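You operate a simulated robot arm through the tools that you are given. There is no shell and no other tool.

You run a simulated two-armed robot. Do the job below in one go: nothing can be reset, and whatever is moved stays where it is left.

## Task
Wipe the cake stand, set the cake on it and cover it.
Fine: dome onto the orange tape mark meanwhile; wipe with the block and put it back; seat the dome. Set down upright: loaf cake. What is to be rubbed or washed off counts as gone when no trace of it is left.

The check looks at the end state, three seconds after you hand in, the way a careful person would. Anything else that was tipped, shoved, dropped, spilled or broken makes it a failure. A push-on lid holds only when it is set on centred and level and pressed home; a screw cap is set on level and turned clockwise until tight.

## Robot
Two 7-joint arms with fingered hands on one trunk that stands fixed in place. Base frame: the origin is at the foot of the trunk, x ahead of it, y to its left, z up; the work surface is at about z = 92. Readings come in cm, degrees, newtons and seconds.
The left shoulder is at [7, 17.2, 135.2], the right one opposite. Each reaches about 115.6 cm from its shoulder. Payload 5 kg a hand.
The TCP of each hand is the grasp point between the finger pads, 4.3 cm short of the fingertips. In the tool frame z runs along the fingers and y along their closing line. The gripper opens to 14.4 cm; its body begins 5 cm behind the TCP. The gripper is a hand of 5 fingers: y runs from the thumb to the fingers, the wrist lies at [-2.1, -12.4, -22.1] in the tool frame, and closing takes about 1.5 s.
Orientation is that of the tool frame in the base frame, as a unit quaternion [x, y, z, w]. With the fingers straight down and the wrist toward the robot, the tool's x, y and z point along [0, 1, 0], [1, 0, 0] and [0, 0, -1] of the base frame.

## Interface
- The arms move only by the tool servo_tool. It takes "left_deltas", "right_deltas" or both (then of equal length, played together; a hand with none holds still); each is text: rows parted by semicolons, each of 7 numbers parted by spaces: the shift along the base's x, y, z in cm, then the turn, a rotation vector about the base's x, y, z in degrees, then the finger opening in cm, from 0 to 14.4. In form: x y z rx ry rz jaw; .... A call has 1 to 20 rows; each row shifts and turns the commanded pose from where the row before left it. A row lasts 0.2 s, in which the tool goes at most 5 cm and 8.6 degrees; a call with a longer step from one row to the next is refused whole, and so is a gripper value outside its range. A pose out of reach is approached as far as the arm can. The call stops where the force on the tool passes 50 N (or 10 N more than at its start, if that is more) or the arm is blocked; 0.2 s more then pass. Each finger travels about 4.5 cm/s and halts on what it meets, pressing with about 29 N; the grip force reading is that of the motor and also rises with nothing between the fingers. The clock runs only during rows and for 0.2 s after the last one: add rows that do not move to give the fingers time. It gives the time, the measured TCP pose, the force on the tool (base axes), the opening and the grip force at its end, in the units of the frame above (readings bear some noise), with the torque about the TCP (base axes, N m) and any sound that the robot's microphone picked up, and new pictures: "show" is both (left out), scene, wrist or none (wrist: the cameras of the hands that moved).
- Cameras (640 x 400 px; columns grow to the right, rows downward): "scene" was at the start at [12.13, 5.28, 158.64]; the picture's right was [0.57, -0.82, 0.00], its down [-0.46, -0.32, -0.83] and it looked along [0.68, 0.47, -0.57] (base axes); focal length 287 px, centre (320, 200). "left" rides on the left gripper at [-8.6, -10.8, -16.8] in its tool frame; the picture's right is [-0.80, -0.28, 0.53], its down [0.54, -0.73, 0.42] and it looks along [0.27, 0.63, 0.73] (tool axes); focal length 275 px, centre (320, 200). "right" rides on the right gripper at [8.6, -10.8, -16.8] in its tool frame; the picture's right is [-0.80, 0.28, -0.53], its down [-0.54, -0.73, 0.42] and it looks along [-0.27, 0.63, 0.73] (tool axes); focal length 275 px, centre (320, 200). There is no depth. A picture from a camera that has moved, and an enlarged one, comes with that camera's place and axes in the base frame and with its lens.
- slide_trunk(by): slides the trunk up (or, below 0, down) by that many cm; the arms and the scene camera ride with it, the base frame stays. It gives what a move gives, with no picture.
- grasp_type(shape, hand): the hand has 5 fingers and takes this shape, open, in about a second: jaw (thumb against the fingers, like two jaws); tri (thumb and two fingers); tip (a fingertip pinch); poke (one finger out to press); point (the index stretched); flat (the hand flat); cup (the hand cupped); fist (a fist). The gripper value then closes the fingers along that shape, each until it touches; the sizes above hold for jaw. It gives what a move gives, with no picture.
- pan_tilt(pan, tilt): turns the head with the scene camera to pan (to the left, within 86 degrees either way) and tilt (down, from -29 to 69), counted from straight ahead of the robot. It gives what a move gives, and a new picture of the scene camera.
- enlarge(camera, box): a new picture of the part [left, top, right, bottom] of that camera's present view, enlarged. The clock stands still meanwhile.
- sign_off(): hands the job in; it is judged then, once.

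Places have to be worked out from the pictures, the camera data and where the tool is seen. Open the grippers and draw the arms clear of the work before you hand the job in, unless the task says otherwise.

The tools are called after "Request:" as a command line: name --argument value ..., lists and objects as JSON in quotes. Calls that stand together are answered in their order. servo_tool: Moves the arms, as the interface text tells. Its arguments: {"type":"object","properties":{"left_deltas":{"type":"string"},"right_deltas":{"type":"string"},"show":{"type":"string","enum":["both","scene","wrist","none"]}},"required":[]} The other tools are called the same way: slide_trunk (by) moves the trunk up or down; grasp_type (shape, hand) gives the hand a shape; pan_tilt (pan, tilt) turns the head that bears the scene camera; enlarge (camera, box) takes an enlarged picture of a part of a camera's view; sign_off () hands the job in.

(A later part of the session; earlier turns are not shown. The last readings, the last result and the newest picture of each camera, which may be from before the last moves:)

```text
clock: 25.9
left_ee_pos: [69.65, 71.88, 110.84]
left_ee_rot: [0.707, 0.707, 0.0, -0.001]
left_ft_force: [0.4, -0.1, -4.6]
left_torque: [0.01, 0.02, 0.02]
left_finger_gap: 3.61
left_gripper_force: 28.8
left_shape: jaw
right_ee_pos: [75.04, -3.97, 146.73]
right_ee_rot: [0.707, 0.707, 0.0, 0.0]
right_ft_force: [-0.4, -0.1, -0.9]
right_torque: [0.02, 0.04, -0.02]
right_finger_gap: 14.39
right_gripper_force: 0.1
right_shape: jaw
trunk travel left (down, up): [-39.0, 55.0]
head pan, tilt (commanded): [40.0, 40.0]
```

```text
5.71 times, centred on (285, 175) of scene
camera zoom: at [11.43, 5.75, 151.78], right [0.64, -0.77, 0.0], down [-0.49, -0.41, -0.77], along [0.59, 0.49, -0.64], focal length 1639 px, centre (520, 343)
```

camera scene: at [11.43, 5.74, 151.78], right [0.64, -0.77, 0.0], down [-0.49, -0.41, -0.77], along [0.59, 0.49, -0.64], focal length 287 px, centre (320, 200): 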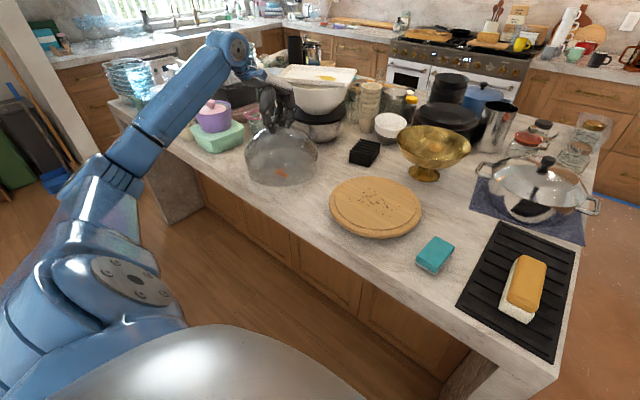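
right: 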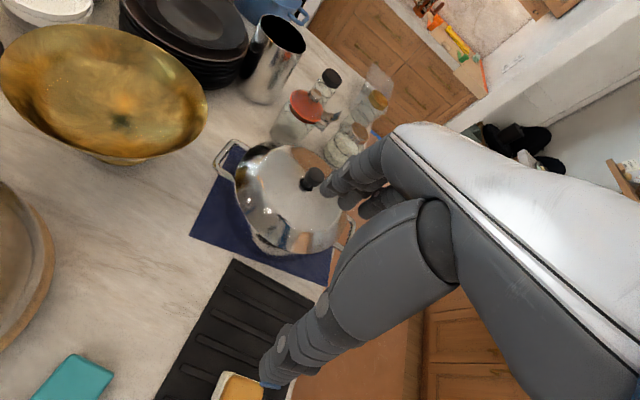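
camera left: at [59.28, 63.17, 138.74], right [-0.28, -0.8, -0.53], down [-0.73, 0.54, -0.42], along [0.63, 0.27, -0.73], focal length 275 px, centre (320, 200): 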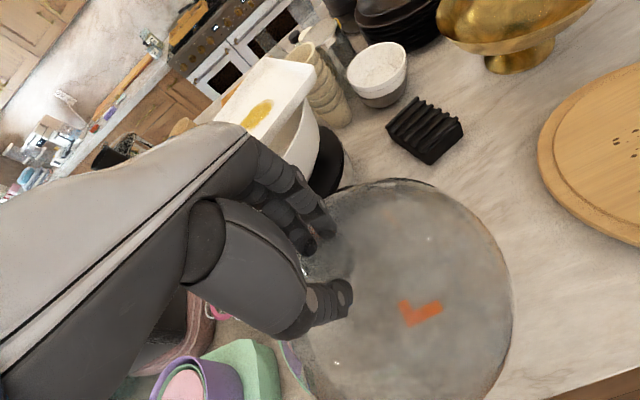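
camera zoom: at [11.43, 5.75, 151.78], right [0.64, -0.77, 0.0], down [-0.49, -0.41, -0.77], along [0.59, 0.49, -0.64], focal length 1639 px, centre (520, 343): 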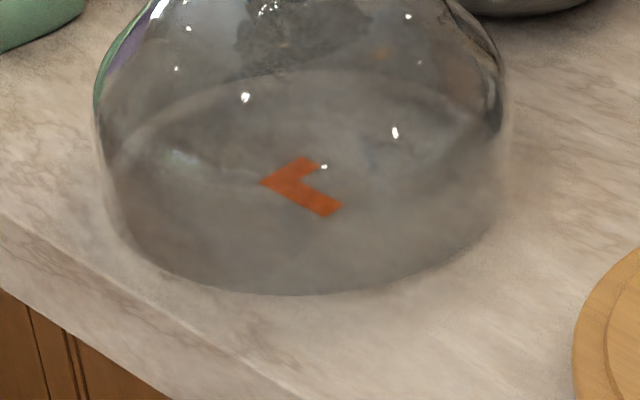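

It still hangs (−4.6 N). I continue lowering a bit further.

Request:
servo_tool --left_deltas "0 0 -0.2 0 0 0 2.5; 0 0 -0.15 0 0 0 2.5; 0 0 0 0 0 0 2.5" --show "none"

```text
clock: 26.7
left_ee_pos: [69.78, 71.82, 110.5]
left_ee_rot: [0.707, 0.707, 0.0, 0.0]
left_ft_force: [0.5, -0.3, -5.0]
left_torque: [0.02, 0.03, 0.01]
left_finger_gap: 3.61
left_gripper_force: 28.9
left_shape: jaw
right_ee_pos: [74.95, -3.8, 146.71]
right_ee_rot: [0.707, 0.707, 0.0, 0.0]
right_ft_force: [0.3, 0.2, -0.5]
right_torque: [-0.03, 0.0, 0.01]
right_finger_gap: 14.36
right_gripper_force: 0.1
right_shape: jaw
trunk travel left (down, up): [-39.0, 55.0]
head pan, tilt (commanded): [40.0, 40.0]
```

Request:
servo_tool --left_deltas "0 0 -0.2 0 0 0 2.5; 0 0 -0.15 0 0 0 2.5; 0 0 0 0 0 0 2.5" --show "none"

```text
clock: 27.5
left_ee_pos: [69.83, 71.8, 110.09]
left_ee_rot: [0.707, 0.707, 0.0, 0.0]
left_ft_force: [0.0, -0.2, -5.1]
left_torque: [-0.02, -0.03, 0.0]
left_finger_gap: 3.61
left_gripper_force: 28.7
left_shape: jaw
right_ee_pos: [75.04, -3.89, 146.65]
right_ee_rot: [0.707, 0.707, 0.0, 0.0]
right_ft_force: [-0.1, -0.5, 0.8]
right_torque: [0.02, 0.03, 0.02]
right_finger_gap: 14.39
right_gripper_force: 0.1
right_shape: jaw
trunk travel left (down, up): [-39.0, 55.0]
head pan, tilt (commanded): [40.0, 40.0]
```

Still no contact at 110.1; the seat must be a bit higher than guessed. I continue with small steps.

Request:
servo_tool --left_deltas "0 0 -0.2 0 0 0 2.5; 0 0 -0.2 0 0 0 2.5; 0 0 0 0 0 0 2.5" --show "none"

```text
clock: 28.3
left_ee_pos: [69.74, 71.83, 109.72]
left_ee_rot: [0.707, 0.707, -0.001, 0.0]
left_ft_force: [-0.8, 0.3, -1.9]
left_torque: [0.01, -0.18, 0.02]
left_finger_gap: 3.61
left_gripper_force: 28.6
left_shape: jaw
right_ee_pos: [75.03, -3.88, 146.71]
right_ee_rot: [0.707, 0.707, 0.0, -0.001]
right_ft_force: [0.2, 0.8, -1.1]
right_torque: [0.0, 0.01, 0.02]
right_finger_gap: 14.38
right_gripper_force: 0.1
right_shape: jaw
trunk travel left (down, up): [-39.0, 55.0]
head pan, tilt (commanded): [40.0, 40.0]
```

Contact begins (load down to −1.9 N). One more small step, then I check the seat.

Request:
servo_tool --left_deltas "0 0 -0.15 0 0 0 2.5; 0 0 0 0 0 0 2.5; 0 0 0 0 0 0 2.5" --show "scene"

Request:
enlarge --camera "scene" --box '[230, 110, 340, 210]'

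```text
clock: 29.1
left_ee_pos: [69.67, 71.82, 109.6]
left_ee_rot: [0.707, 0.707, 0.0, 0.0]
left_ft_force: [0.0, 2.3, 3.9]
left_torque: [0.04, -0.24, 0.01]
left_finger_gap: 3.62
left_gripper_force: 29.1
left_shape: jaw
right_ee_pos: [74.99, -4.05, 146.64]
right_ee_rot: [0.707, 0.707, 0.0, 0.0]
right_ft_force: [-0.1, -0.9, 0.2]
right_torque: [0.01, -0.02, -0.03]
right_finger_gap: 14.38
right_gripper_force: 0.1
right_shape: jaw
trunk travel left (down, up): [-39.0, 55.0]
head pan, tilt (commanded): [40.0, 40.0]
camera scene: at [11.35, 5.69, 151.8], right [0.64, -0.77, 0.0], down [-0.49, -0.41, -0.77], along [0.59, 0.49, -0.64], focal length 287 px, centre (320, 200)
```

scene: 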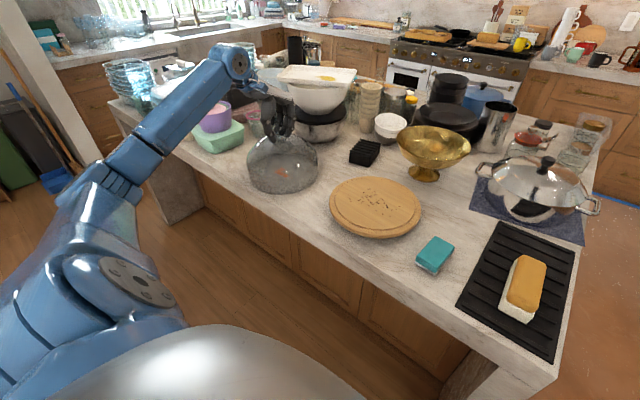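

```text
4.00 times, centred on (285, 160) of scene
camera zoom: at [11.35, 5.69, 151.8], right [0.64, -0.77, 0.0], down [-0.49, -0.41, -0.77], along [0.59, 0.49, -0.64], focal length 1147 px, centre (460, 360)
```

zoom: 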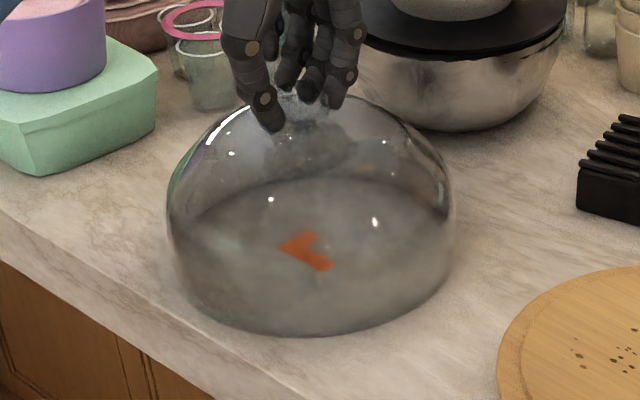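

The dome rests on the table (force +3.9 N). I release the knob and rise straight up.

Request:
servo_tool --left_deltas "0 0 0.1 0 0 0 4.5; 0 0 0 0 0 0 6; 0 0 0 0 0 0 7.5; 0 0 0 0 0 0 9; 0 0 0 0 0 0 9; 0 0 0 0 0 0 9; 0 0 2 0 0 0 9; 0 0 3 0 0 0 9; 0 0 4 0 0 0 9; 0 0 4 0 0 0 9; 0 0 0 0 0 0 9" --show "both"

Request:
enlarge --camera "scene" --box '[230, 110, 340, 210]'

```text
clock: 31.5
left_ee_pos: [69.65, 71.8, 122.55]
left_ee_rot: [0.707, 0.707, -0.001, 0.0]
left_ft_force: [0.2, -0.1, 0.9]
left_torque: [-0.03, 0.01, 0.0]
left_finger_gap: 8.97
left_gripper_force: 0.0
left_shape: jaw
right_ee_pos: [74.95, -3.92, 146.64]
right_ee_rot: [0.707, 0.708, 0.0, 0.0]
right_ft_force: [-0.4, 0.1, -0.5]
right_torque: [0.02, 0.02, -0.01]
right_finger_gap: 14.38
right_gripper_force: 0.2
right_shape: jaw
trunk travel left (down, up): [-39.0, 55.0]
head pan, tilt (commanded): [40.0, 40.0]
camera scene: at [11.39, 5.75, 151.78], right [0.64, -0.77, 0.0], down [-0.49, -0.41, -0.77], along [0.59, 0.49, -0.64], focal length 287 px, centre (320, 200)
camera left: at [58.92, 63.02, 139.45], right [-0.28, -0.8, -0.53], down [-0.73, 0.54, -0.42], along [0.63, 0.27, -0.73], focal length 275 px, centre (320, 200)
```

scene: 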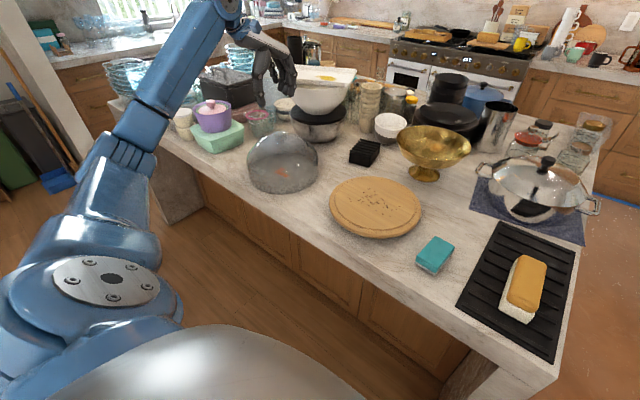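
left: 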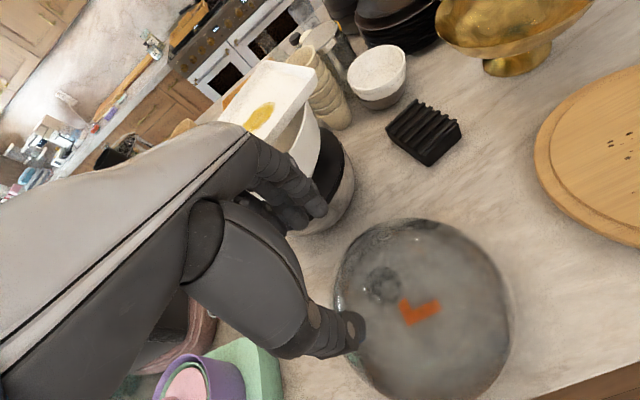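

```text
4.00 times, centred on (285, 160) of scene
camera zoom: at [11.39, 5.75, 151.78], right [0.64, -0.77, 0.0], down [-0.49, -0.41, -0.77], along [0.59, 0.49, -0.64], focal length 1147 px, centre (460, 360)
```

zoom: 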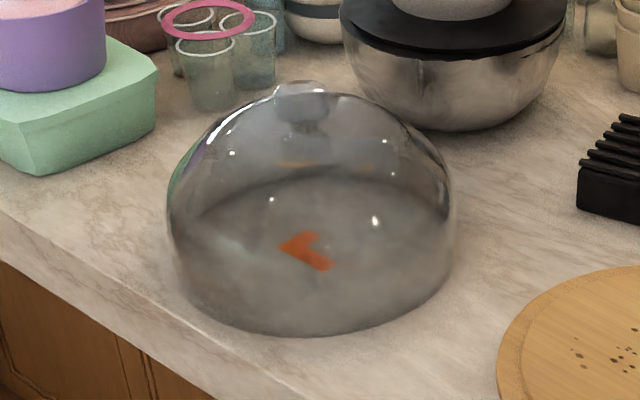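

The dome stands on the mark. I now raise the left hand out of the way and bring the right hand above the sponge, yawing it 85° so it closes across the sponge's short side.

Request:
servo_tool --left_deltas "0 1 2 0 0 0 9; 0 1 2 0 0 0 9; 0 1 2 0 0 0 9; 0 0 2 0 0 0 9; 0 0 2 0 0 0 9; 0 0 0 0 0 0 9; 0 0 0 0 0 0 9; 0 0 0 0 0 0 9; 0 0 0 0 0 0 9; 0 0 0 0 0 0 9; 0 0 0 0 0 0 9; 0 0 0 0 0 0 9" --right_deltas "-0.72 1.59 -2.8 0 0 7.73 14.4; -0.72 1.59 -2.8 0 0 7.73 14.4; -0.72 1.59 -2.8 0 0 7.73 14.4; -0.72 1.59 -2.8 0 0 7.73 14.4; -0.72 1.59 -2.8 0 0 7.73 14.4; -0.72 1.59 -2.8 0 0 7.73 14.4; -0.72 1.59 -2.8 0 0 7.73 14.4; -0.72 1.59 -2.8 0 0 7.73 14.4; -0.72 1.59 -2.8 0 0 7.73 14; -0.72 1.59 -2.8 0 0 7.73 12; -0.72 1.59 -2.8 0 0 7.73 10; 0 0 0 0 0 0 10" --show "both"

Request:
pan_tilt --pan 20 --tilt 42

```text
clock: 34.1
left_ee_pos: [69.79, 74.71, 132.86]
left_ee_rot: [0.707, 0.707, 0.0, 0.0]
left_ft_force: [-0.3, -1.0, 0.6]
left_torque: [0.01, -0.01, -0.04]
left_finger_gap: 8.97
left_gripper_force: 0.0
left_shape: jaw
right_ee_pos: [67.11, 13.47, 115.8]
right_ee_rot: [0.043, 0.999, 0.0, 0.0]
right_ft_force: [-0.2, 0.0, 0.3]
right_torque: [0.02, -0.03, 0.0]
right_finger_gap: 10.01
right_gripper_force: 0.1
right_shape: jaw
trunk travel left (down, up): [-39.0, 55.0]
head pan, tilt (commanded): [40.0, 40.0]
camera scene: at [11.35, 5.66, 151.79], right [0.64, -0.77, 0.0], down [-0.49, -0.41, -0.77], along [0.59, 0.49, -0.64], focal length 287 px, centre (320, 200)
camera right: at [57.6, 3.4, 132.75], right [0.82, 0.21, 0.53], down [0.48, -0.77, -0.42], along [0.32, 0.6, -0.73], focal length 275 px, centre (320, 200)
camera left: at [58.96, 65.93, 149.54], right [-0.28, -0.8, -0.53], down [-0.73, 0.54, -0.42], along [0.63, 0.27, -0.73], focal length 275 px, centre (320, 200)
```

scene: 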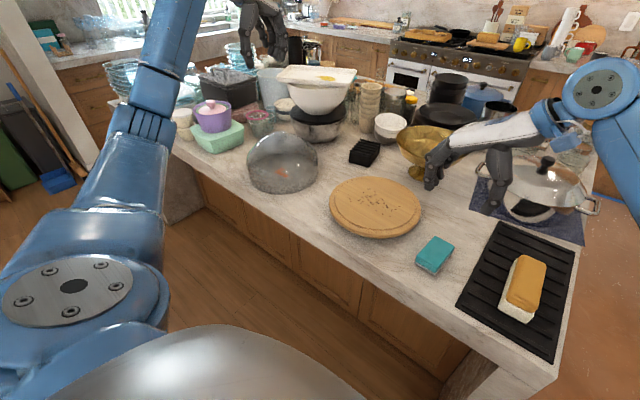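
right: 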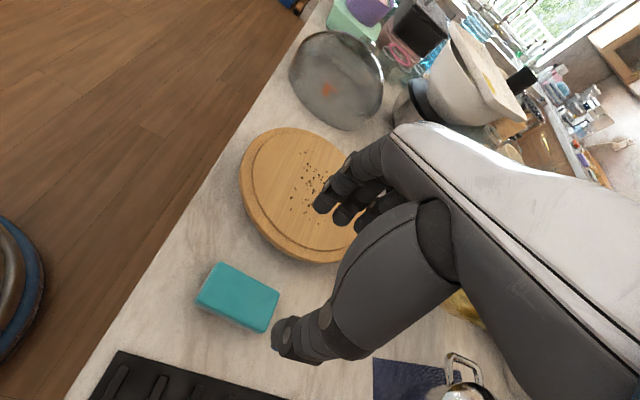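
left: 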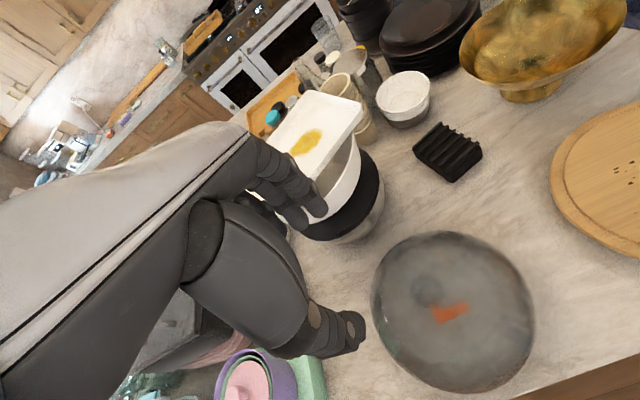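

```text
clock: 34.9
left_ee_pos: [69.75, 74.83, 132.77]
left_ee_rot: [0.707, 0.707, -0.001, 0.001]
left_ft_force: [0.4, 0.4, 0.1]
left_torque: [-0.02, -0.01, -0.02]
left_finger_gap: 8.95
left_gripper_force: 0.1
left_shape: jaw
right_ee_pos: [67.13, 13.48, 115.86]
right_ee_rot: [0.044, 0.999, 0.0, 0.0]
right_ft_force: [-0.5, -0.6, 0.4]
right_torque: [-0.01, 0.03, 0.05]
right_finger_gap: 10.03
right_gripper_force: 0.0
right_shape: jaw
trunk travel left (down, up): [-39.0, 55.0]
head pan, tilt (commanded): [20.0, 42.0]
camera scene: at [12.74, 3.12, 151.49], right [0.34, -0.94, 0.0], down [-0.63, -0.23, -0.74], along [0.7, 0.25, -0.67], focal length 287 px, centre (320, 200)
```

scene: 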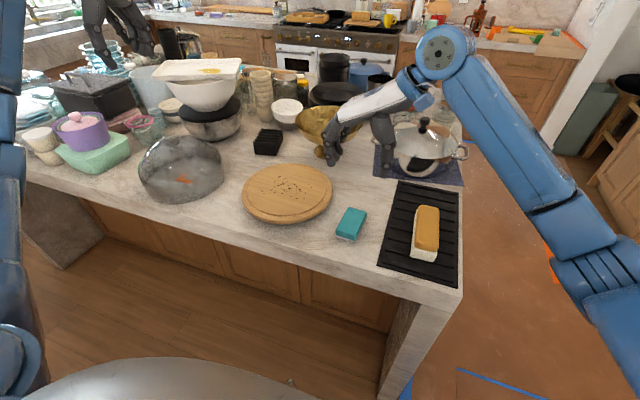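

The right hand hovers above the sponge in the right orientation. I'll zoom in to measure the sponge and the stand again.

Request:
enlarge --camera "scene" --box '[230, 150, 380, 250]'

Request:
enlarge --camera "right" --box '[180, 240, 300, 360]'

Request:
enlarge --camera "right" --box '[230, 120, 370, 270]'

```text
4.00 times, centred on (305, 200) of scene
camera zoom: at [12.74, 3.12, 151.49], right [0.34, -0.94, 0.0], down [-0.63, -0.23, -0.74], along [0.7, 0.25, -0.67], focal length 1147 px, centre (380, 200)
```

zoom: 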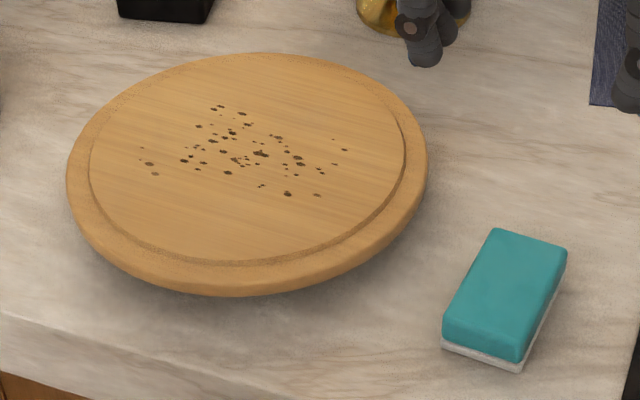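

```text
3.33 times, centred on (240, 300) of right
camera zoom: at [57.63, 3.46, 132.75], right [0.82, 0.21, 0.53], down [0.48, -0.77, -0.42], along [0.32, 0.6, -0.73], focal length 918 px, centre (587, -133)
```

zoom: 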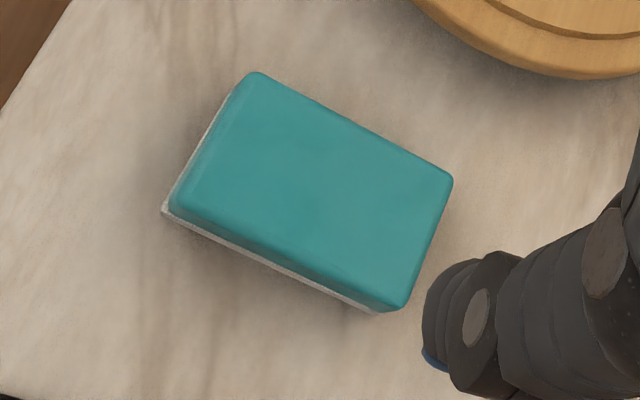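

```text
2.67 times, centred on (300, 195) of right
camera zoom: at [57.63, 3.46, 132.75], right [0.82, 0.21, 0.53], down [0.48, -0.77, -0.42], along [0.32, 0.6, -0.73], focal length 734 px, centre (373, 213)
```

zoom: 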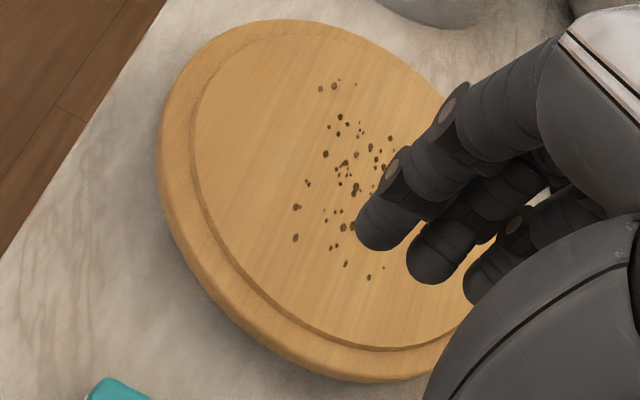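

The sponge centre is confirmed at [67.0, 13.4], yaw −5°. I lower the right hand around it with the fingertips about 1.3 cm above the table.

Request:
servo_tool --right_deltas "0 -0.1 -4 0 0 0 10; 0 0 -4 0 0 0 10; 0 0 -4 0 0 0 10; 0 0 -3 0 0 0 10; 0 0 -1.7 0 0 0 10; 0 0 -1 0 0 0 10; 0 0 0 0 0 0 10" --show "both"

Request:
enlarge --camera "scene" --box '[320, 170, 400, 250]'

Request:
enlarge --camera "right" --box '[180, 180, 340, 360]'

```text
clock: 36.5
left_ee_pos: [69.84, 74.69, 132.87]
left_ee_rot: [0.707, 0.707, 0.001, -0.001]
left_ft_force: [0.1, -0.1, -1.1]
left_torque: [0.0, -0.01, -0.02]
left_finger_gap: 8.97
left_gripper_force: 0.1
left_shape: jaw
right_ee_pos: [66.92, 13.46, 98.23]
right_ee_rot: [0.044, 0.999, -0.001, 0.0]
right_ft_force: [-0.6, -3.3, 2.5]
right_torque: [0.08, -0.02, -0.03]
right_finger_gap: 9.89
right_gripper_force: 0.0
right_shape: jaw
trunk travel left (down, up): [-39.0, 55.0]
head pan, tilt (commanded): [20.0, 42.0]
camera scene: at [12.72, 3.06, 151.49], right [0.34, -0.94, 0.0], down [-0.63, -0.23, -0.74], along [0.7, 0.25, -0.67], focal length 287 px, centre (320, 200)
camera right: at [57.43, 3.36, 115.04], right [0.82, 0.21, 0.53], down [0.48, -0.77, -0.42], along [0.32, 0.6, -0.73], focal length 275 px, centre (320, 200)
```

scene: 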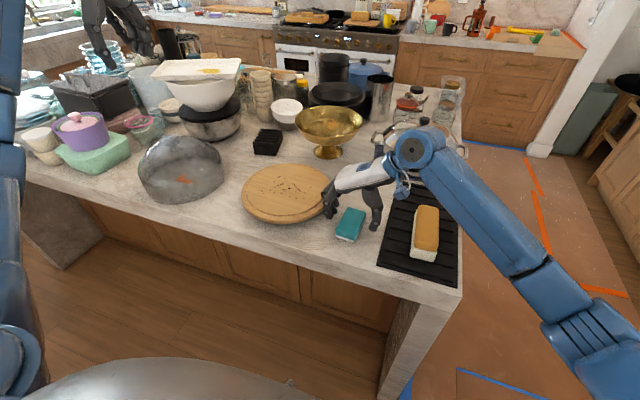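
right: 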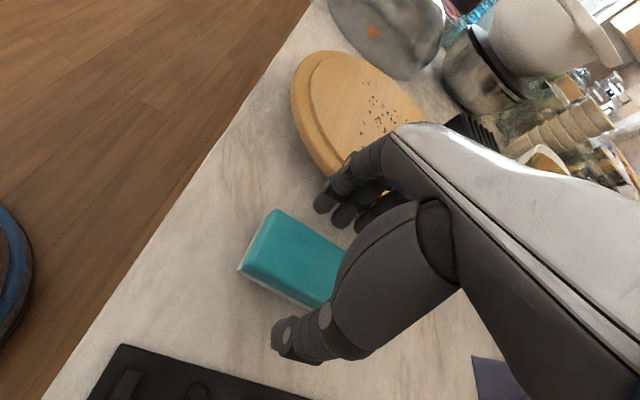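

```text
5.00 times, centred on (360, 210) of scene
camera zoom: at [12.72, 3.06, 151.49], right [0.34, -0.94, 0.0], down [-0.63, -0.23, -0.74], along [0.7, 0.25, -0.67], focal length 1434 px, centre (120, 150)
```

zoom: 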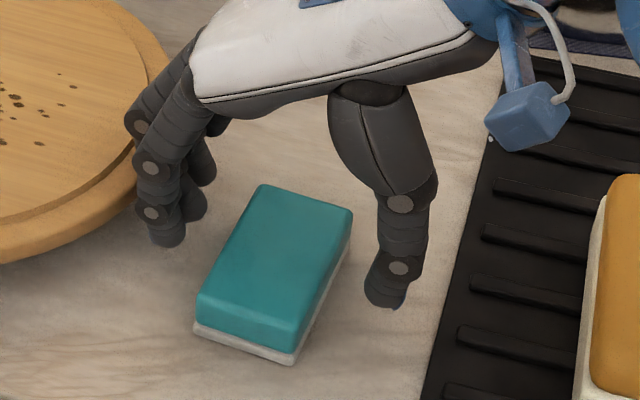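

```text
2.22 times, centred on (260, 270) of right
camera zoom: at [57.43, 3.36, 115.04], right [0.82, 0.21, 0.53], down [0.48, -0.77, -0.42], along [0.32, 0.6, -0.73], focal length 612 px, centre (453, 44)
```

zoom: 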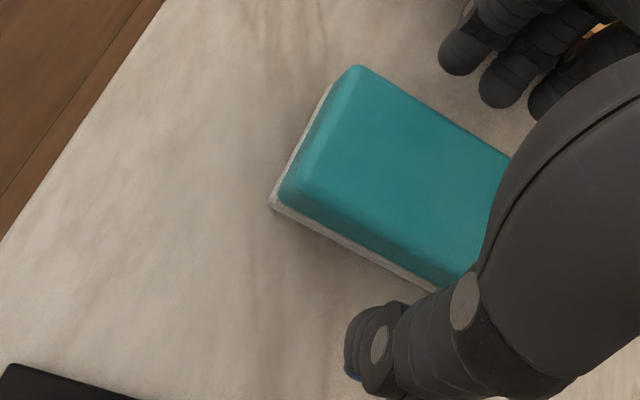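

A small side force (−3.3 N) suggests the finger backs touch the stand's rim. I'll narrow the opening at once, which moves the fingers away from the stand.

Request:
servo_tool --right_deltas "0 0 0 0 0 0 9; 0 -0.2 0 0 0 0 8; 0 -0.2 0 0 0 0 7.5; 0 0 0 0 0 0 7.5" --show "none"

Request:
enlarge --camera "scene" --box '[230, 150, 400, 255]'

Request:
enlarge --camera "right" --box '[180, 180, 340, 360]'

```text
clock: 37.5
left_ee_pos: [69.73, 74.69, 132.69]
left_ee_rot: [0.707, 0.707, 0.0, 0.0]
left_ft_force: [0.7, -0.4, 0.3]
left_torque: [0.01, 0.0, 0.03]
left_finger_gap: 8.98
left_gripper_force: 0.0
left_shape: jaw
right_ee_pos: [67.01, 13.09, 98.19]
right_ee_rot: [0.044, 0.999, 0.001, 0.0]
right_ft_force: [0.3, -0.6, 0.6]
right_torque: [0.02, 0.0, -0.04]
right_finger_gap: 7.58
right_gripper_force: 0.1
right_shape: jaw
trunk travel left (down, up): [-39.0, 55.0]
head pan, tilt (commanded): [20.0, 42.0]
```

```text
3.76 times, centred on (315, 202) of scene
camera zoom: at [12.73, 3.11, 151.49], right [0.34, -0.94, 0.0], down [-0.63, -0.23, -0.74], along [0.7, 0.25, -0.67], focal length 1080 px, centre (339, 191)
```

zoom: 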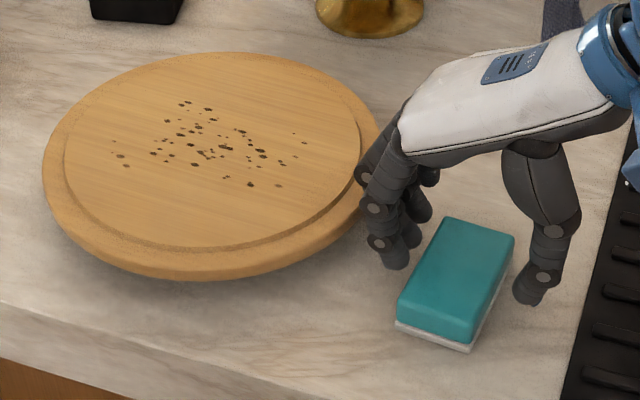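

```text
2.22 times, centred on (260, 270) of right
camera zoom: at [57.53, 2.97, 115.04], right [0.82, 0.21, 0.53], down [0.48, -0.77, -0.42], along [0.32, 0.6, -0.73], focal length 612 px, centre (453, 44)
```

zoom: 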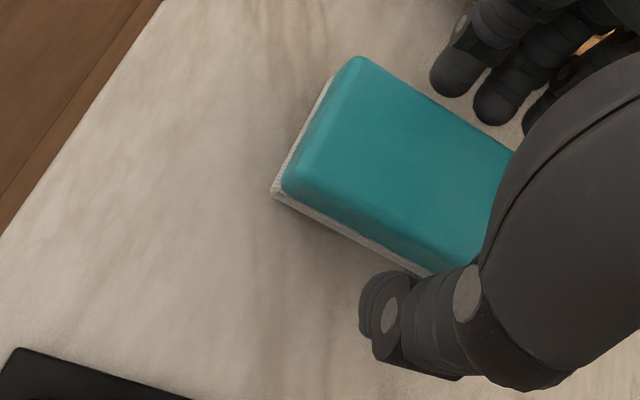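

The stand did not move measurably (edges and specks at the same pixels), and the force is gone. I lower 0.6 cm more and close on the sponge.

Request:
servo_tool --right_deltas "0 0.2 -0.3 0 0 0 7.5; 0 0 -0.3 0 0 0 7.5; 0 0 0 0 0 0 6.5; 0 0 0 0 0 0 6; 0 0 0 0 0 0 5.5; 0 0 0 0 0 0 5; 0 0 0 0 0 0 4.5; 0 0 0 0 0 0 4.5; 0 0 0 0 0 0 4.5" --show "none"

Request:
enlarge --camera "scene" --box '[230, 150, 400, 255]'

Request:
enlarge --camera "right" --box '[180, 180, 340, 360]'

```text
clock: 39.5
left_ee_pos: [69.74, 74.6, 132.77]
left_ee_rot: [0.707, 0.707, 0.0, 0.0]
left_ft_force: [-0.6, 0.3, 0.3]
left_torque: [-0.01, -0.02, 0.02]
left_finger_gap: 8.97
left_gripper_force: 0.1
left_shape: jaw
right_ee_pos: [67.02, 13.18, 97.6]
right_ee_rot: [0.043, 0.999, 0.0, 0.001]
right_ft_force: [-0.3, 0.1, -0.3]
right_torque: [-0.02, 0.0, 0.0]
right_finger_gap: 5.24
right_gripper_force: 28.6
right_shape: jaw
trunk travel left (down, up): [-39.0, 55.0]
head pan, tilt (commanded): [20.0, 42.0]
```

```text
3.76 times, centred on (315, 202) of scene
camera zoom: at [12.74, 3.1, 151.49], right [0.34, -0.94, 0.0], down [-0.63, -0.23, -0.74], along [0.7, 0.25, -0.67], focal length 1080 px, centre (339, 191)
```

zoom: 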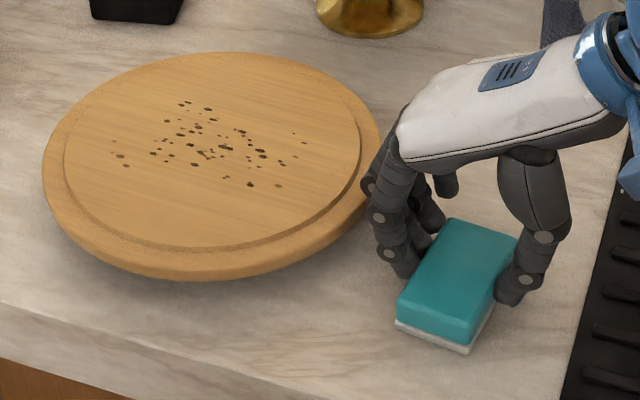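

```text
2.22 times, centred on (260, 270) of right
camera zoom: at [57.56, 3.08, 114.43], right [0.82, 0.21, 0.53], down [0.48, -0.77, -0.42], along [0.32, 0.6, -0.73], focal length 612 px, centre (453, 44)
```

zoom: 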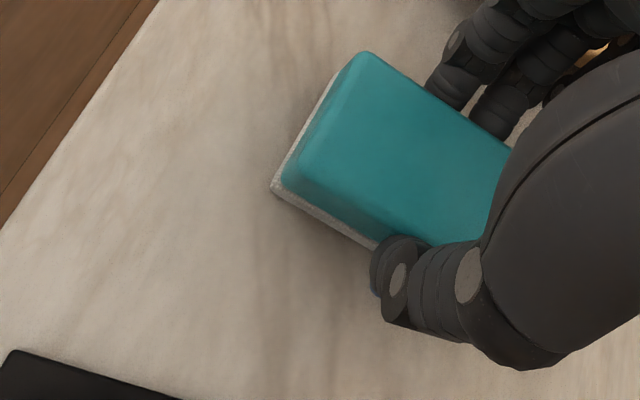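

The sponge is gripped (5.2 cm, 29 N). Before lifting I'll zoom on the stand's edge to see whether the inner disc is raised or recessed.

Request:
enlarge --camera "scene" --box '[236, 190, 300, 230]'

Request:
enlarge --camera "scene" --box '[280, 155, 344, 195]'

```text
10.00 times, centred on (268, 210) of scene
camera zoom: at [12.74, 3.1, 151.49], right [0.34, -0.94, 0.0], down [-0.63, -0.23, -0.74], along [0.7, 0.25, -0.67], focal length 2868 px, centre (840, 100)
```

zoom: 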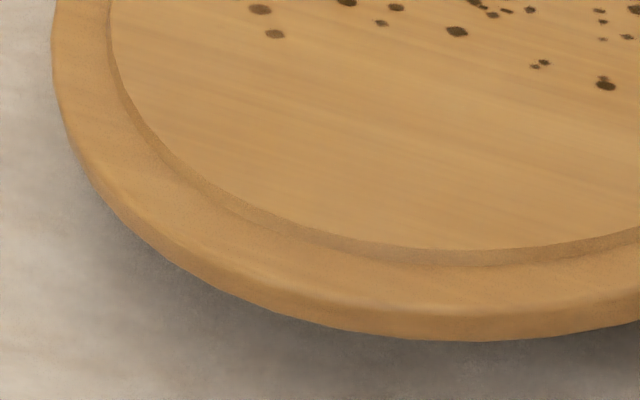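

```text
10.00 times, centred on (312, 175) of scene
camera zoom: at [12.74, 3.1, 151.49], right [0.34, -0.94, 0.0], down [-0.63, -0.23, -0.74], along [0.7, 0.25, -0.67], focal length 2868 px, centre (400, 450)
```

zoom: 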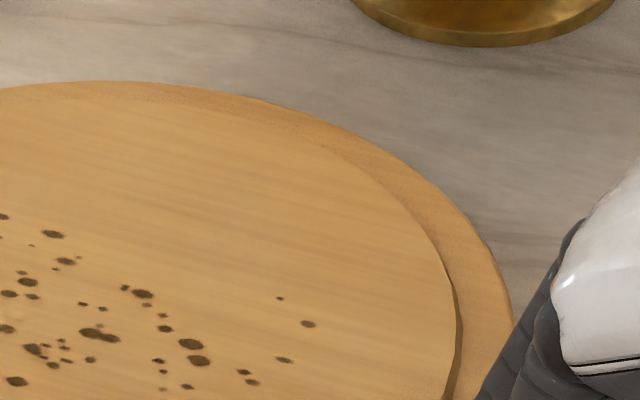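

The inner disc is raised by about 0.6 cm, so its top is near z ≈ 97.2 and the sponge may overhang it safely. I lift the sponge and move it over the stand.

Request:
servo_tool --right_deltas "0 0 1 0 0 0 4; 0 0 3 0 0 0 4; 0 0 3 0 0 0 4; 0 0 3 0 0 0 4; 0.3 3 0 0 0 0 4; 0.3 4 0 0 0 0 4; 0.3 4 0 0 0 0 4; 0.3 4 0 0 0 0 4; 0.3 1.8 0 0 0 0 4; 0 0 -1 0 0 0 4; 0 0 -1 0 0 0 4; 0 0 0 0 0 0 4" --show "both"

Request:
enlarge --camera "scene" --box '[230, 120, 370, 230]'

```text
clock: 42.1
left_ee_pos: [69.8, 74.73, 132.7]
left_ee_rot: [0.707, 0.707, -0.001, 0.0]
left_ft_force: [0.5, 0.3, -0.3]
left_torque: [0.01, 0.0, 0.01]
left_finger_gap: 8.96
left_gripper_force: 0.0
left_shape: jaw
right_ee_pos: [68.63, 29.96, 105.6]
right_ee_rot: [0.044, 0.999, 0.0, -0.001]
right_ft_force: [-0.5, 0.0, -0.4]
right_torque: [0.01, 0.01, 0.0]
right_finger_gap: 5.25
right_gripper_force: 29.0
right_shape: jaw
trunk travel left (down, up): [-39.0, 55.0]
head pan, tilt (commanded): [20.0, 42.0]
camera scene: at [12.72, 3.1, 151.49], right [0.34, -0.94, 0.0], down [-0.63, -0.23, -0.74], along [0.7, 0.25, -0.67], focal length 287 px, centre (320, 200)
camera right: at [59.08, 19.89, 122.38], right [0.82, 0.21, 0.53], down [0.48, -0.77, -0.42], along [0.32, 0.6, -0.73], focal length 275 px, centre (320, 200)
```

scene: 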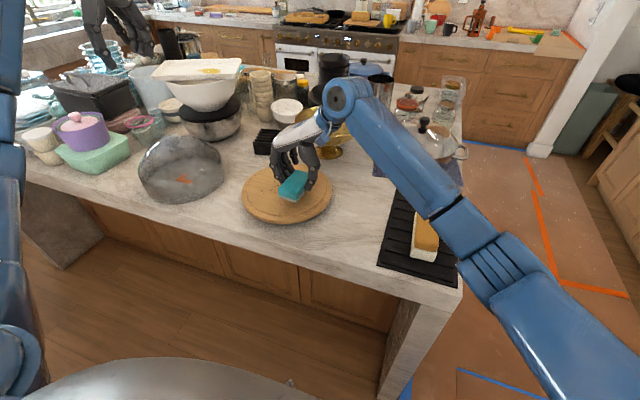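
right: 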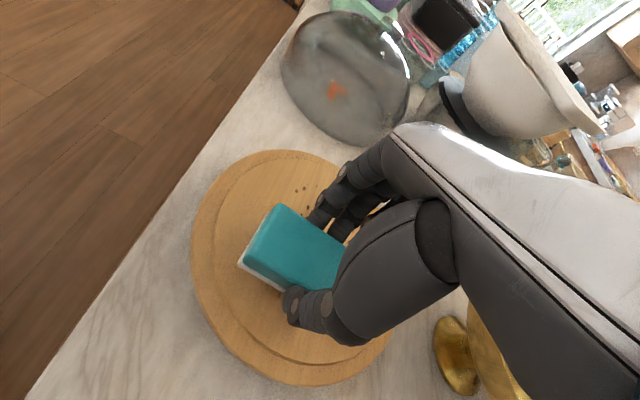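

```text
3.64 times, centred on (300, 175) of scene
camera zoom: at [12.72, 3.1, 151.49], right [0.34, -0.94, 0.0], down [-0.63, -0.23, -0.74], along [0.7, 0.25, -0.67], focal length 1043 px, centre (393, 291)
```

zoom: 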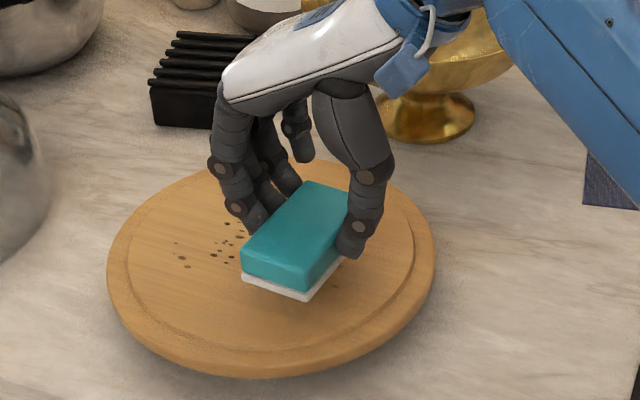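

The sponge is held level over the stand. I lower it until it touches the wooden disc.

Request:
servo_tool --right_deltas "0 0 -1 0 0 0 4; 0 0 -0.8 0 0 0 4; 0 0 -0.4 0 0 0 4; 0 0 0 0 0 0 4" --show "none"

```text
clock: 43.1
left_ee_pos: [69.83, 74.76, 132.68]
left_ee_rot: [0.706, 0.708, 0.0, 0.0]
left_ft_force: [0.1, -0.9, 0.2]
left_torque: [-0.01, -0.02, -0.01]
left_finger_gap: 8.96
left_gripper_force: 0.0
left_shape: jaw
right_ee_pos: [68.58, 29.82, 103.41]
right_ee_rot: [0.043, 0.999, 0.0, 0.0]
right_ft_force: [-0.2, 0.2, -1.6]
right_torque: [-0.03, 0.01, 0.01]
right_finger_gap: 5.25
right_gripper_force: 28.4
right_shape: jaw
trunk travel left (down, up): [-39.0, 55.0]
head pan, tilt (commanded): [20.0, 42.0]
```

Request:
servo_tool --right_deltas "0 0 -0.2 0 0 0 4; 0 0 -0.2 0 0 0 4; 0 0 -0.2 0 0 0 4; 0 0 0 0 0 0 4" --show "none"

```text
clock: 44.1
left_ee_pos: [69.74, 74.74, 132.72]
left_ee_rot: [0.707, 0.707, 0.0, 0.0]
left_ft_force: [0.5, -0.6, 0.4]
left_torque: [0.0, -0.01, 0.0]
left_finger_gap: 8.97
left_gripper_force: 0.0
left_shape: jaw
right_ee_pos: [68.6, 30.02, 102.68]
right_ee_rot: [0.044, 0.999, 0.0, 0.0]
right_ft_force: [-0.2, -0.3, -1.6]
right_torque: [0.02, 0.02, 0.0]
right_finger_gap: 5.26
right_gripper_force: 28.8
right_shape: jaw
trunk travel left (down, up): [-39.0, 55.0]
head pan, tilt (commanded): [20.0, 42.0]
```

No contact at 102.7 yet; I continue in small steps.

Request:
servo_tool --right_deltas "0 0 -0.15 0 0 0 4; 0 0 -0.15 0 0 0 4; 0 0 0 0 0 0 4" --show "none"

Request:
enlarge --camera "scene" --box '[260, 160, 330, 205]'

```text
clock: 44.9
left_ee_pos: [69.81, 74.77, 132.83]
left_ee_rot: [0.707, 0.707, 0.0, 0.0]
left_ft_force: [0.3, 0.1, 0.6]
left_torque: [0.0, 0.03, 0.01]
left_finger_gap: 8.94
left_gripper_force: 0.1
left_shape: jaw
right_ee_pos: [68.55, 29.97, 102.53]
right_ee_rot: [0.044, 0.999, 0.0, 0.0]
right_ft_force: [0.3, -0.6, 4.1]
right_torque: [0.08, -0.08, -0.04]
right_finger_gap: 5.25
right_gripper_force: 29.5
right_shape: jaw
trunk travel left (down, up): [-39.0, 55.0]
head pan, tilt (commanded): [20.0, 42.0]
```

```text
8.89 times, centred on (295, 182) of scene
camera zoom: at [12.72, 3.1, 151.5], right [0.34, -0.94, 0.0], down [-0.63, -0.23, -0.74], along [0.7, 0.25, -0.67], focal length 2550 px, centre (542, 356)
```

zoom: 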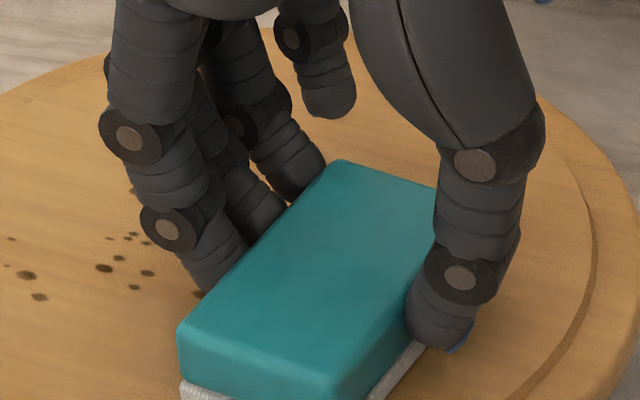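

Contact at z ≈ 102.5 with 4 N. I press slightly more and make a first gentle stroke in +y, then check that the stand stays put.

Request:
servo_tool --right_deltas "0 0 -0.08 0 0 0 4; 0 0.8 0 0 0 0 4; 0 1.2 0 0 0 0 4; 0 1.2 0 0 0 0 4; 0 1.2 0 0 0 0 4; 0 0 0 0 0 0 4" --show "none"

Request:
enlarge --camera "scene" --box '[230, 150, 350, 230]'

```text
clock: 46.3
left_ee_pos: [69.75, 74.77, 132.87]
left_ee_rot: [0.707, 0.707, -0.001, 0.0]
left_ft_force: [-0.7, 0.0, -0.3]
left_torque: [0.0, 0.05, -0.02]
left_finger_gap: 8.97
left_gripper_force: 0.0
left_shape: jaw
right_ee_pos: [68.57, 34.37, 102.46]
right_ee_rot: [0.044, 0.999, 0.001, 0.0]
right_ft_force: [0.5, -2.3, 10.0]
right_torque: [-0.06, -0.05, -0.06]
right_finger_gap: 5.28
right_gripper_force: 28.8
right_shape: jaw
trunk travel left (down, up): [-39.0, 55.0]
head pan, tilt (commanded): [20.0, 42.0]
```

```text
5.00 times, centred on (290, 190) of scene
camera zoom: at [12.64, 3.01, 151.51], right [0.34, -0.94, 0.0], down [-0.63, -0.23, -0.74], along [0.7, 0.25, -0.67], focal length 1434 px, centre (470, 250)
```

zoom: 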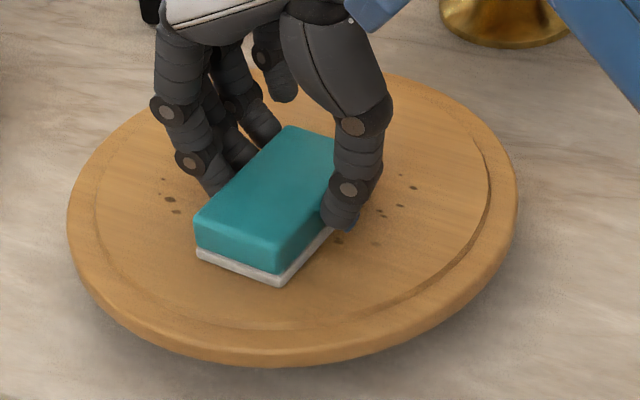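

The stroke works: some specks faded and the stand stays still (friction only 2.3 N). I continue wiping back and forth along y.

Request:
servo_tool --right_deltas "0 1.5 0 0 0 0 4; 0 1.5 0 0 0 0 4; 0 1.5 0 0 0 0 4; 0 1.5 0 0 0 0 4; 0 1 0 0 0 0 4; 0 -1.5 0 0 0 0 4; 0 -2 0 0 0 0 4; 0 -2 0 0 0 0 4; 0 -2 0 0 0 0 4; 0 -2 0 0 0 0 4; 0 -2 0 0 0 0 4; 0 -2 0 0 0 0 4; 0 1.5 0 0 0 0 4; 0 2 0 0 0 0 4; 0 2 0 0 0 0 4; 0 2 0 0 0 0 4; 0 2 0 0 0 0 4; 0 2 0 0 0 0 4; 0 1.5 0 0 0 0 4; 0 0 0 0 0 0 4" --show "none"

Request:
enlarge --camera "scene" --box '[230, 150, 350, 230]'

```text
clock: 50.5
left_ee_pos: [69.74, 74.62, 132.89]
left_ee_rot: [0.707, 0.707, 0.001, 0.0]
left_ft_force: [0.4, 0.1, -0.5]
left_torque: [0.04, 0.0, 0.0]
left_finger_gap: 8.98
left_gripper_force: 0.0
left_shape: jaw
right_ee_pos: [68.4, 40.86, 102.43]
right_ee_rot: [0.043, 0.999, 0.001, 0.0]
right_ft_force: [-0.3, -0.9, 10.1]
right_torque: [-0.04, -0.02, 0.02]
right_finger_gap: 5.36
right_gripper_force: 28.8
right_shape: jaw
trunk travel left (down, up): [-39.0, 55.0]
head pan, tilt (commanded): [20.0, 42.0]
```

```text
5.00 times, centred on (290, 190) of scene
camera zoom: at [12.62, 3.02, 151.51], right [0.34, -0.94, 0.0], down [-0.63, -0.23, -0.74], along [0.7, 0.25, -0.67], focal length 1434 px, centre (470, 250)
```

zoom: 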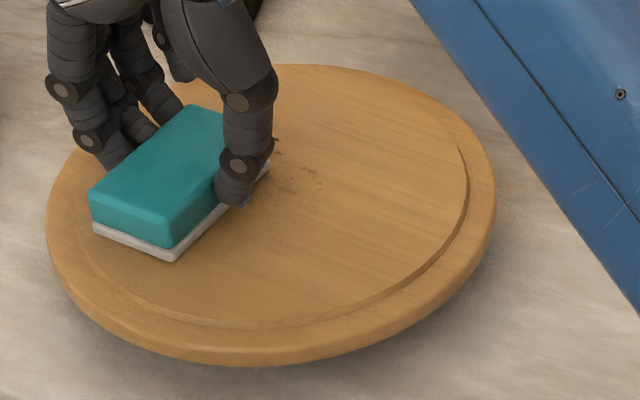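

The stand's image seems shifted left by about 1 cm; I'll check it against fixed references.

Request:
enlarge --camera "scene" --box '[130, 110, 400, 260]'

```text
2.37 times, centred on (265, 185) of scene
camera zoom: at [12.62, 3.02, 151.51], right [0.34, -0.94, 0.0], down [-0.63, -0.23, -0.74], along [0.7, 0.25, -0.67], focal length 680 px, centre (450, 236)
```

zoom: 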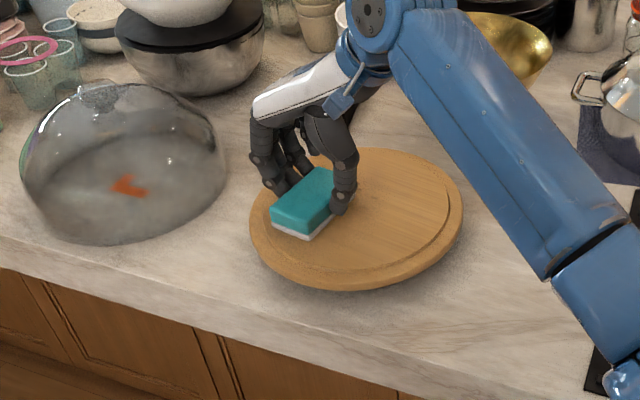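

The stand slid about 2 cm in +y from wiping friction at 10 N, so I'll wipe more lightly from now on and drag it back afterwards. I lift the sponge and look at what remains.

Request:
servo_tool --right_deltas "0 0 1 0 0 0 4; 0 0 2 0 0 0 4; 0 -3 2 0 0 0 4; 0 -4 1 0 0 0 4; 0 -4 1 0 0 0 4; 0 -4 1 0 0 0 4; 0 -4 0 0 0 0 4; 0 0 0 0 0 0 4" --show "none"

Request:
enlarge --camera "scene" --box '[226, 150, 354, 230]'

Request:
enlarge --camera "right" --box '[160, 80, 420, 330]'

```text
clock: 52.3
left_ee_pos: [69.81, 74.98, 132.54]
left_ee_rot: [0.707, 0.707, 0.0, 0.0]
left_ft_force: [-0.2, 0.5, -0.3]
left_torque: [-0.04, -0.01, -0.01]
left_finger_gap: 8.96
left_gripper_force: 0.0
left_shape: jaw
right_ee_pos: [68.32, 21.97, 110.27]
right_ee_rot: [0.044, 0.999, -0.001, 0.0]
right_ft_force: [-0.2, 0.5, -0.8]
right_torque: [-0.04, -0.04, 0.02]
right_finger_gap: 5.35
right_gripper_force: 28.8
right_shape: jaw
trunk travel left (down, up): [-39.0, 55.0]
head pan, tilt (commanded): [20.0, 42.0]
```

```text
5.00 times, centred on (290, 190) of scene
camera zoom: at [12.7, 3.24, 151.49], right [0.34, -0.94, 0.0], down [-0.63, -0.23, -0.74], along [0.7, 0.25, -0.67], focal length 1434 px, centre (470, 250)
```

zoom: 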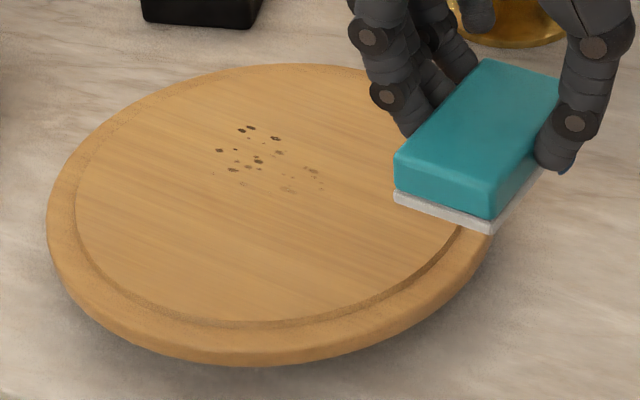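

```text
1.60 times, centred on (290, 205) of right
camera zoom: at [58.86, 11.99, 127.09], right [0.82, 0.21, 0.53], down [0.48, -0.77, -0.42], along [0.32, 0.6, -0.73], focal length 440 px, centre (368, 192)
```

zoom: 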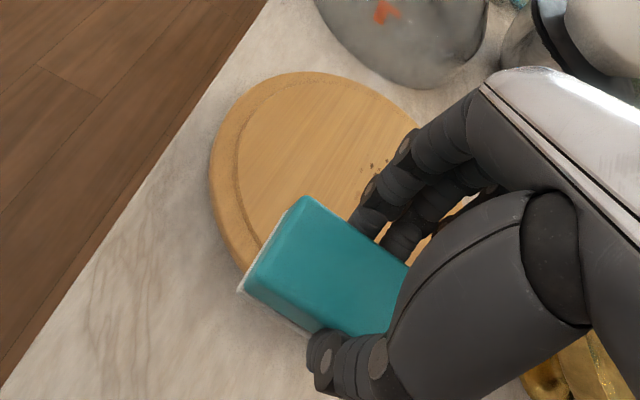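

Remaining specks lie around x 70.5–75.5, y 35–41. I go to the far-left side of that lane and will wipe with −y strokes, which also bring the stand back.

Request:
servo_tool --right_deltas "1.05 3.5 0 0 0 0 4; 1.05 3.5 0 0 0 0 4; 1.05 3.5 0 0 0 0 4; 1.05 3.5 0 0 0 0 4; 1.05 3.5 0 0 0 0 4; 1.05 3.7 0 0 0 0 4; 0 0 -3 0 0 0 4; 0 0 -3 0 0 0 4; 0 0 -1.2 0 0 0 4; 0 0 -0.3 0 0 0 4; 0 0 0 0 0 0 4" --show "none"

Request:
enlarge --camera "scene" --box '[226, 130, 354, 230]'

```text
clock: 54.7
left_ee_pos: [69.89, 74.82, 132.78]
left_ee_rot: [0.707, 0.707, 0.0, 0.0]
left_ft_force: [0.0, -0.4, 0.7]
left_torque: [0.0, 0.01, 0.01]
left_finger_gap: 8.98
left_gripper_force: 0.1
left_shape: jaw
right_ee_pos: [74.63, 42.14, 102.79]
right_ee_rot: [0.044, 0.999, 0.0, 0.001]
right_ft_force: [0.3, -0.3, -0.8]
right_torque: [-0.01, 0.0, 0.02]
right_finger_gap: 5.33
right_gripper_force: 29.5
right_shape: jaw
right hand out of reach, approached as far as the arm can: row 6
trunk travel left (down, up): [-39.0, 55.0]
head pan, tilt (commanded): [20.0, 42.0]
```

```text
4.00 times, centred on (290, 180) of scene
camera zoom: at [12.75, 3.14, 151.49], right [0.34, -0.94, 0.0], down [-0.63, -0.23, -0.74], along [0.7, 0.25, -0.67], focal length 1147 px, centre (440, 280)
```

zoom: 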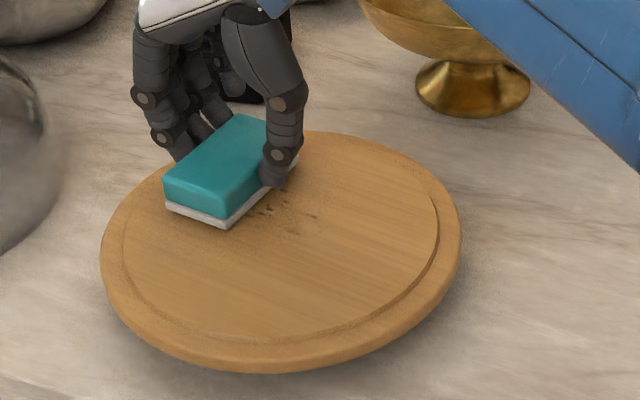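

The sponge is just above the disc at the left side. I press it down lightly and wipe in −y.

Request:
servo_tool --right_deltas "0 0 -0.2 0 0 0 4; 0 0 -0.15 0 0 0 4; 0 0 0 0 0 0 4" --show "none"

```text
clock: 55.5
left_ee_pos: [69.79, 74.79, 132.74]
left_ee_rot: [0.707, 0.707, 0.0, 0.0]
left_ft_force: [0.3, -0.5, 0.9]
left_torque: [-0.03, 0.0, 0.01]
left_finger_gap: 8.97
left_gripper_force: 0.1
left_shape: jaw
right_ee_pos: [74.54, 42.14, 102.42]
right_ee_rot: [0.044, 0.999, 0.0, 0.001]
right_ft_force: [0.2, 0.0, 0.1]
right_torque: [0.03, 0.02, 0.02]
right_finger_gap: 5.33
right_gripper_force: 29.2
right_shape: jaw
trunk travel left (down, up): [-39.0, 55.0]
head pan, tilt (commanded): [20.0, 42.0]
```

Request:
servo_tool --right_deltas "0 0 -0.12 0 0 0 4; 0 0 0 0 0 0 4; 0 0 0 0 0 0 4" --show "none"

```text
clock: 56.3
left_ee_pos: [69.76, 74.77, 132.7]
left_ee_rot: [0.707, 0.707, 0.001, 0.0]
left_ft_force: [-1.1, -0.3, 0.1]
left_torque: [-0.02, -0.02, 0.03]
left_finger_gap: 8.94
left_gripper_force: 0.1
left_shape: jaw
right_ee_pos: [74.57, 42.17, 102.52]
right_ee_rot: [0.043, 0.999, 0.001, -0.001]
right_ft_force: [0.6, 1.8, 5.0]
right_torque: [0.11, -0.05, -0.03]
right_finger_gap: 5.32
right_gripper_force: 28.7
right_shape: jaw
trunk travel left (down, up): [-39.0, 55.0]
head pan, tilt (commanded): [20.0, 42.0]
```

Contact at 5 N. Now a −y stroke across the lane, then check force and picture.

Request:
servo_tool --right_deltas "0 -1.5 0 0 0 0 4; 0 -1.5 0 0 0 0 4; 0 -1.5 0 0 0 0 4; 0 -1.5 0 0 0 0 4; 0 -1.5 0 0 0 0 4; 0 -1.5 0 0 0 0 4; 0 -1.5 0 0 0 0 4; 0 -1 0 0 0 0 4; 0 0 0 0 0 0 4" --show "none"

Request:
enlarge --camera "scene" --box '[226, 130, 354, 230]'

```text
clock: 58.3
left_ee_pos: [69.68, 74.81, 132.77]
left_ee_rot: [0.707, 0.707, 0.001, -0.001]
left_ft_force: [0.9, -1.1, -0.5]
left_torque: [0.02, 0.01, 0.02]
left_finger_gap: 8.96
left_gripper_force: 0.0
left_shape: jaw
right_ee_pos: [74.41, 30.64, 102.42]
right_ee_rot: [0.045, 0.999, 0.0, -0.001]
right_ft_force: [0.7, 3.4, 10.4]
right_torque: [0.25, -0.02, -0.02]
right_finger_gap: 5.3
right_gripper_force: 28.4
right_shape: jaw
trunk travel left (down, up): [-39.0, 55.0]
head pan, tilt (commanded): [20.0, 42.0]
```

```text
4.00 times, centred on (290, 180) of scene
camera zoom: at [12.61, 3.12, 151.51], right [0.34, -0.94, 0.0], down [-0.63, -0.23, -0.74], along [0.7, 0.25, -0.67], focal length 1147 px, centre (440, 280)
```

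zoom: 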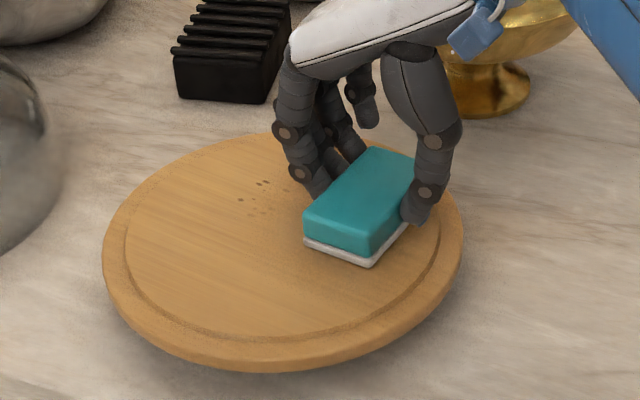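

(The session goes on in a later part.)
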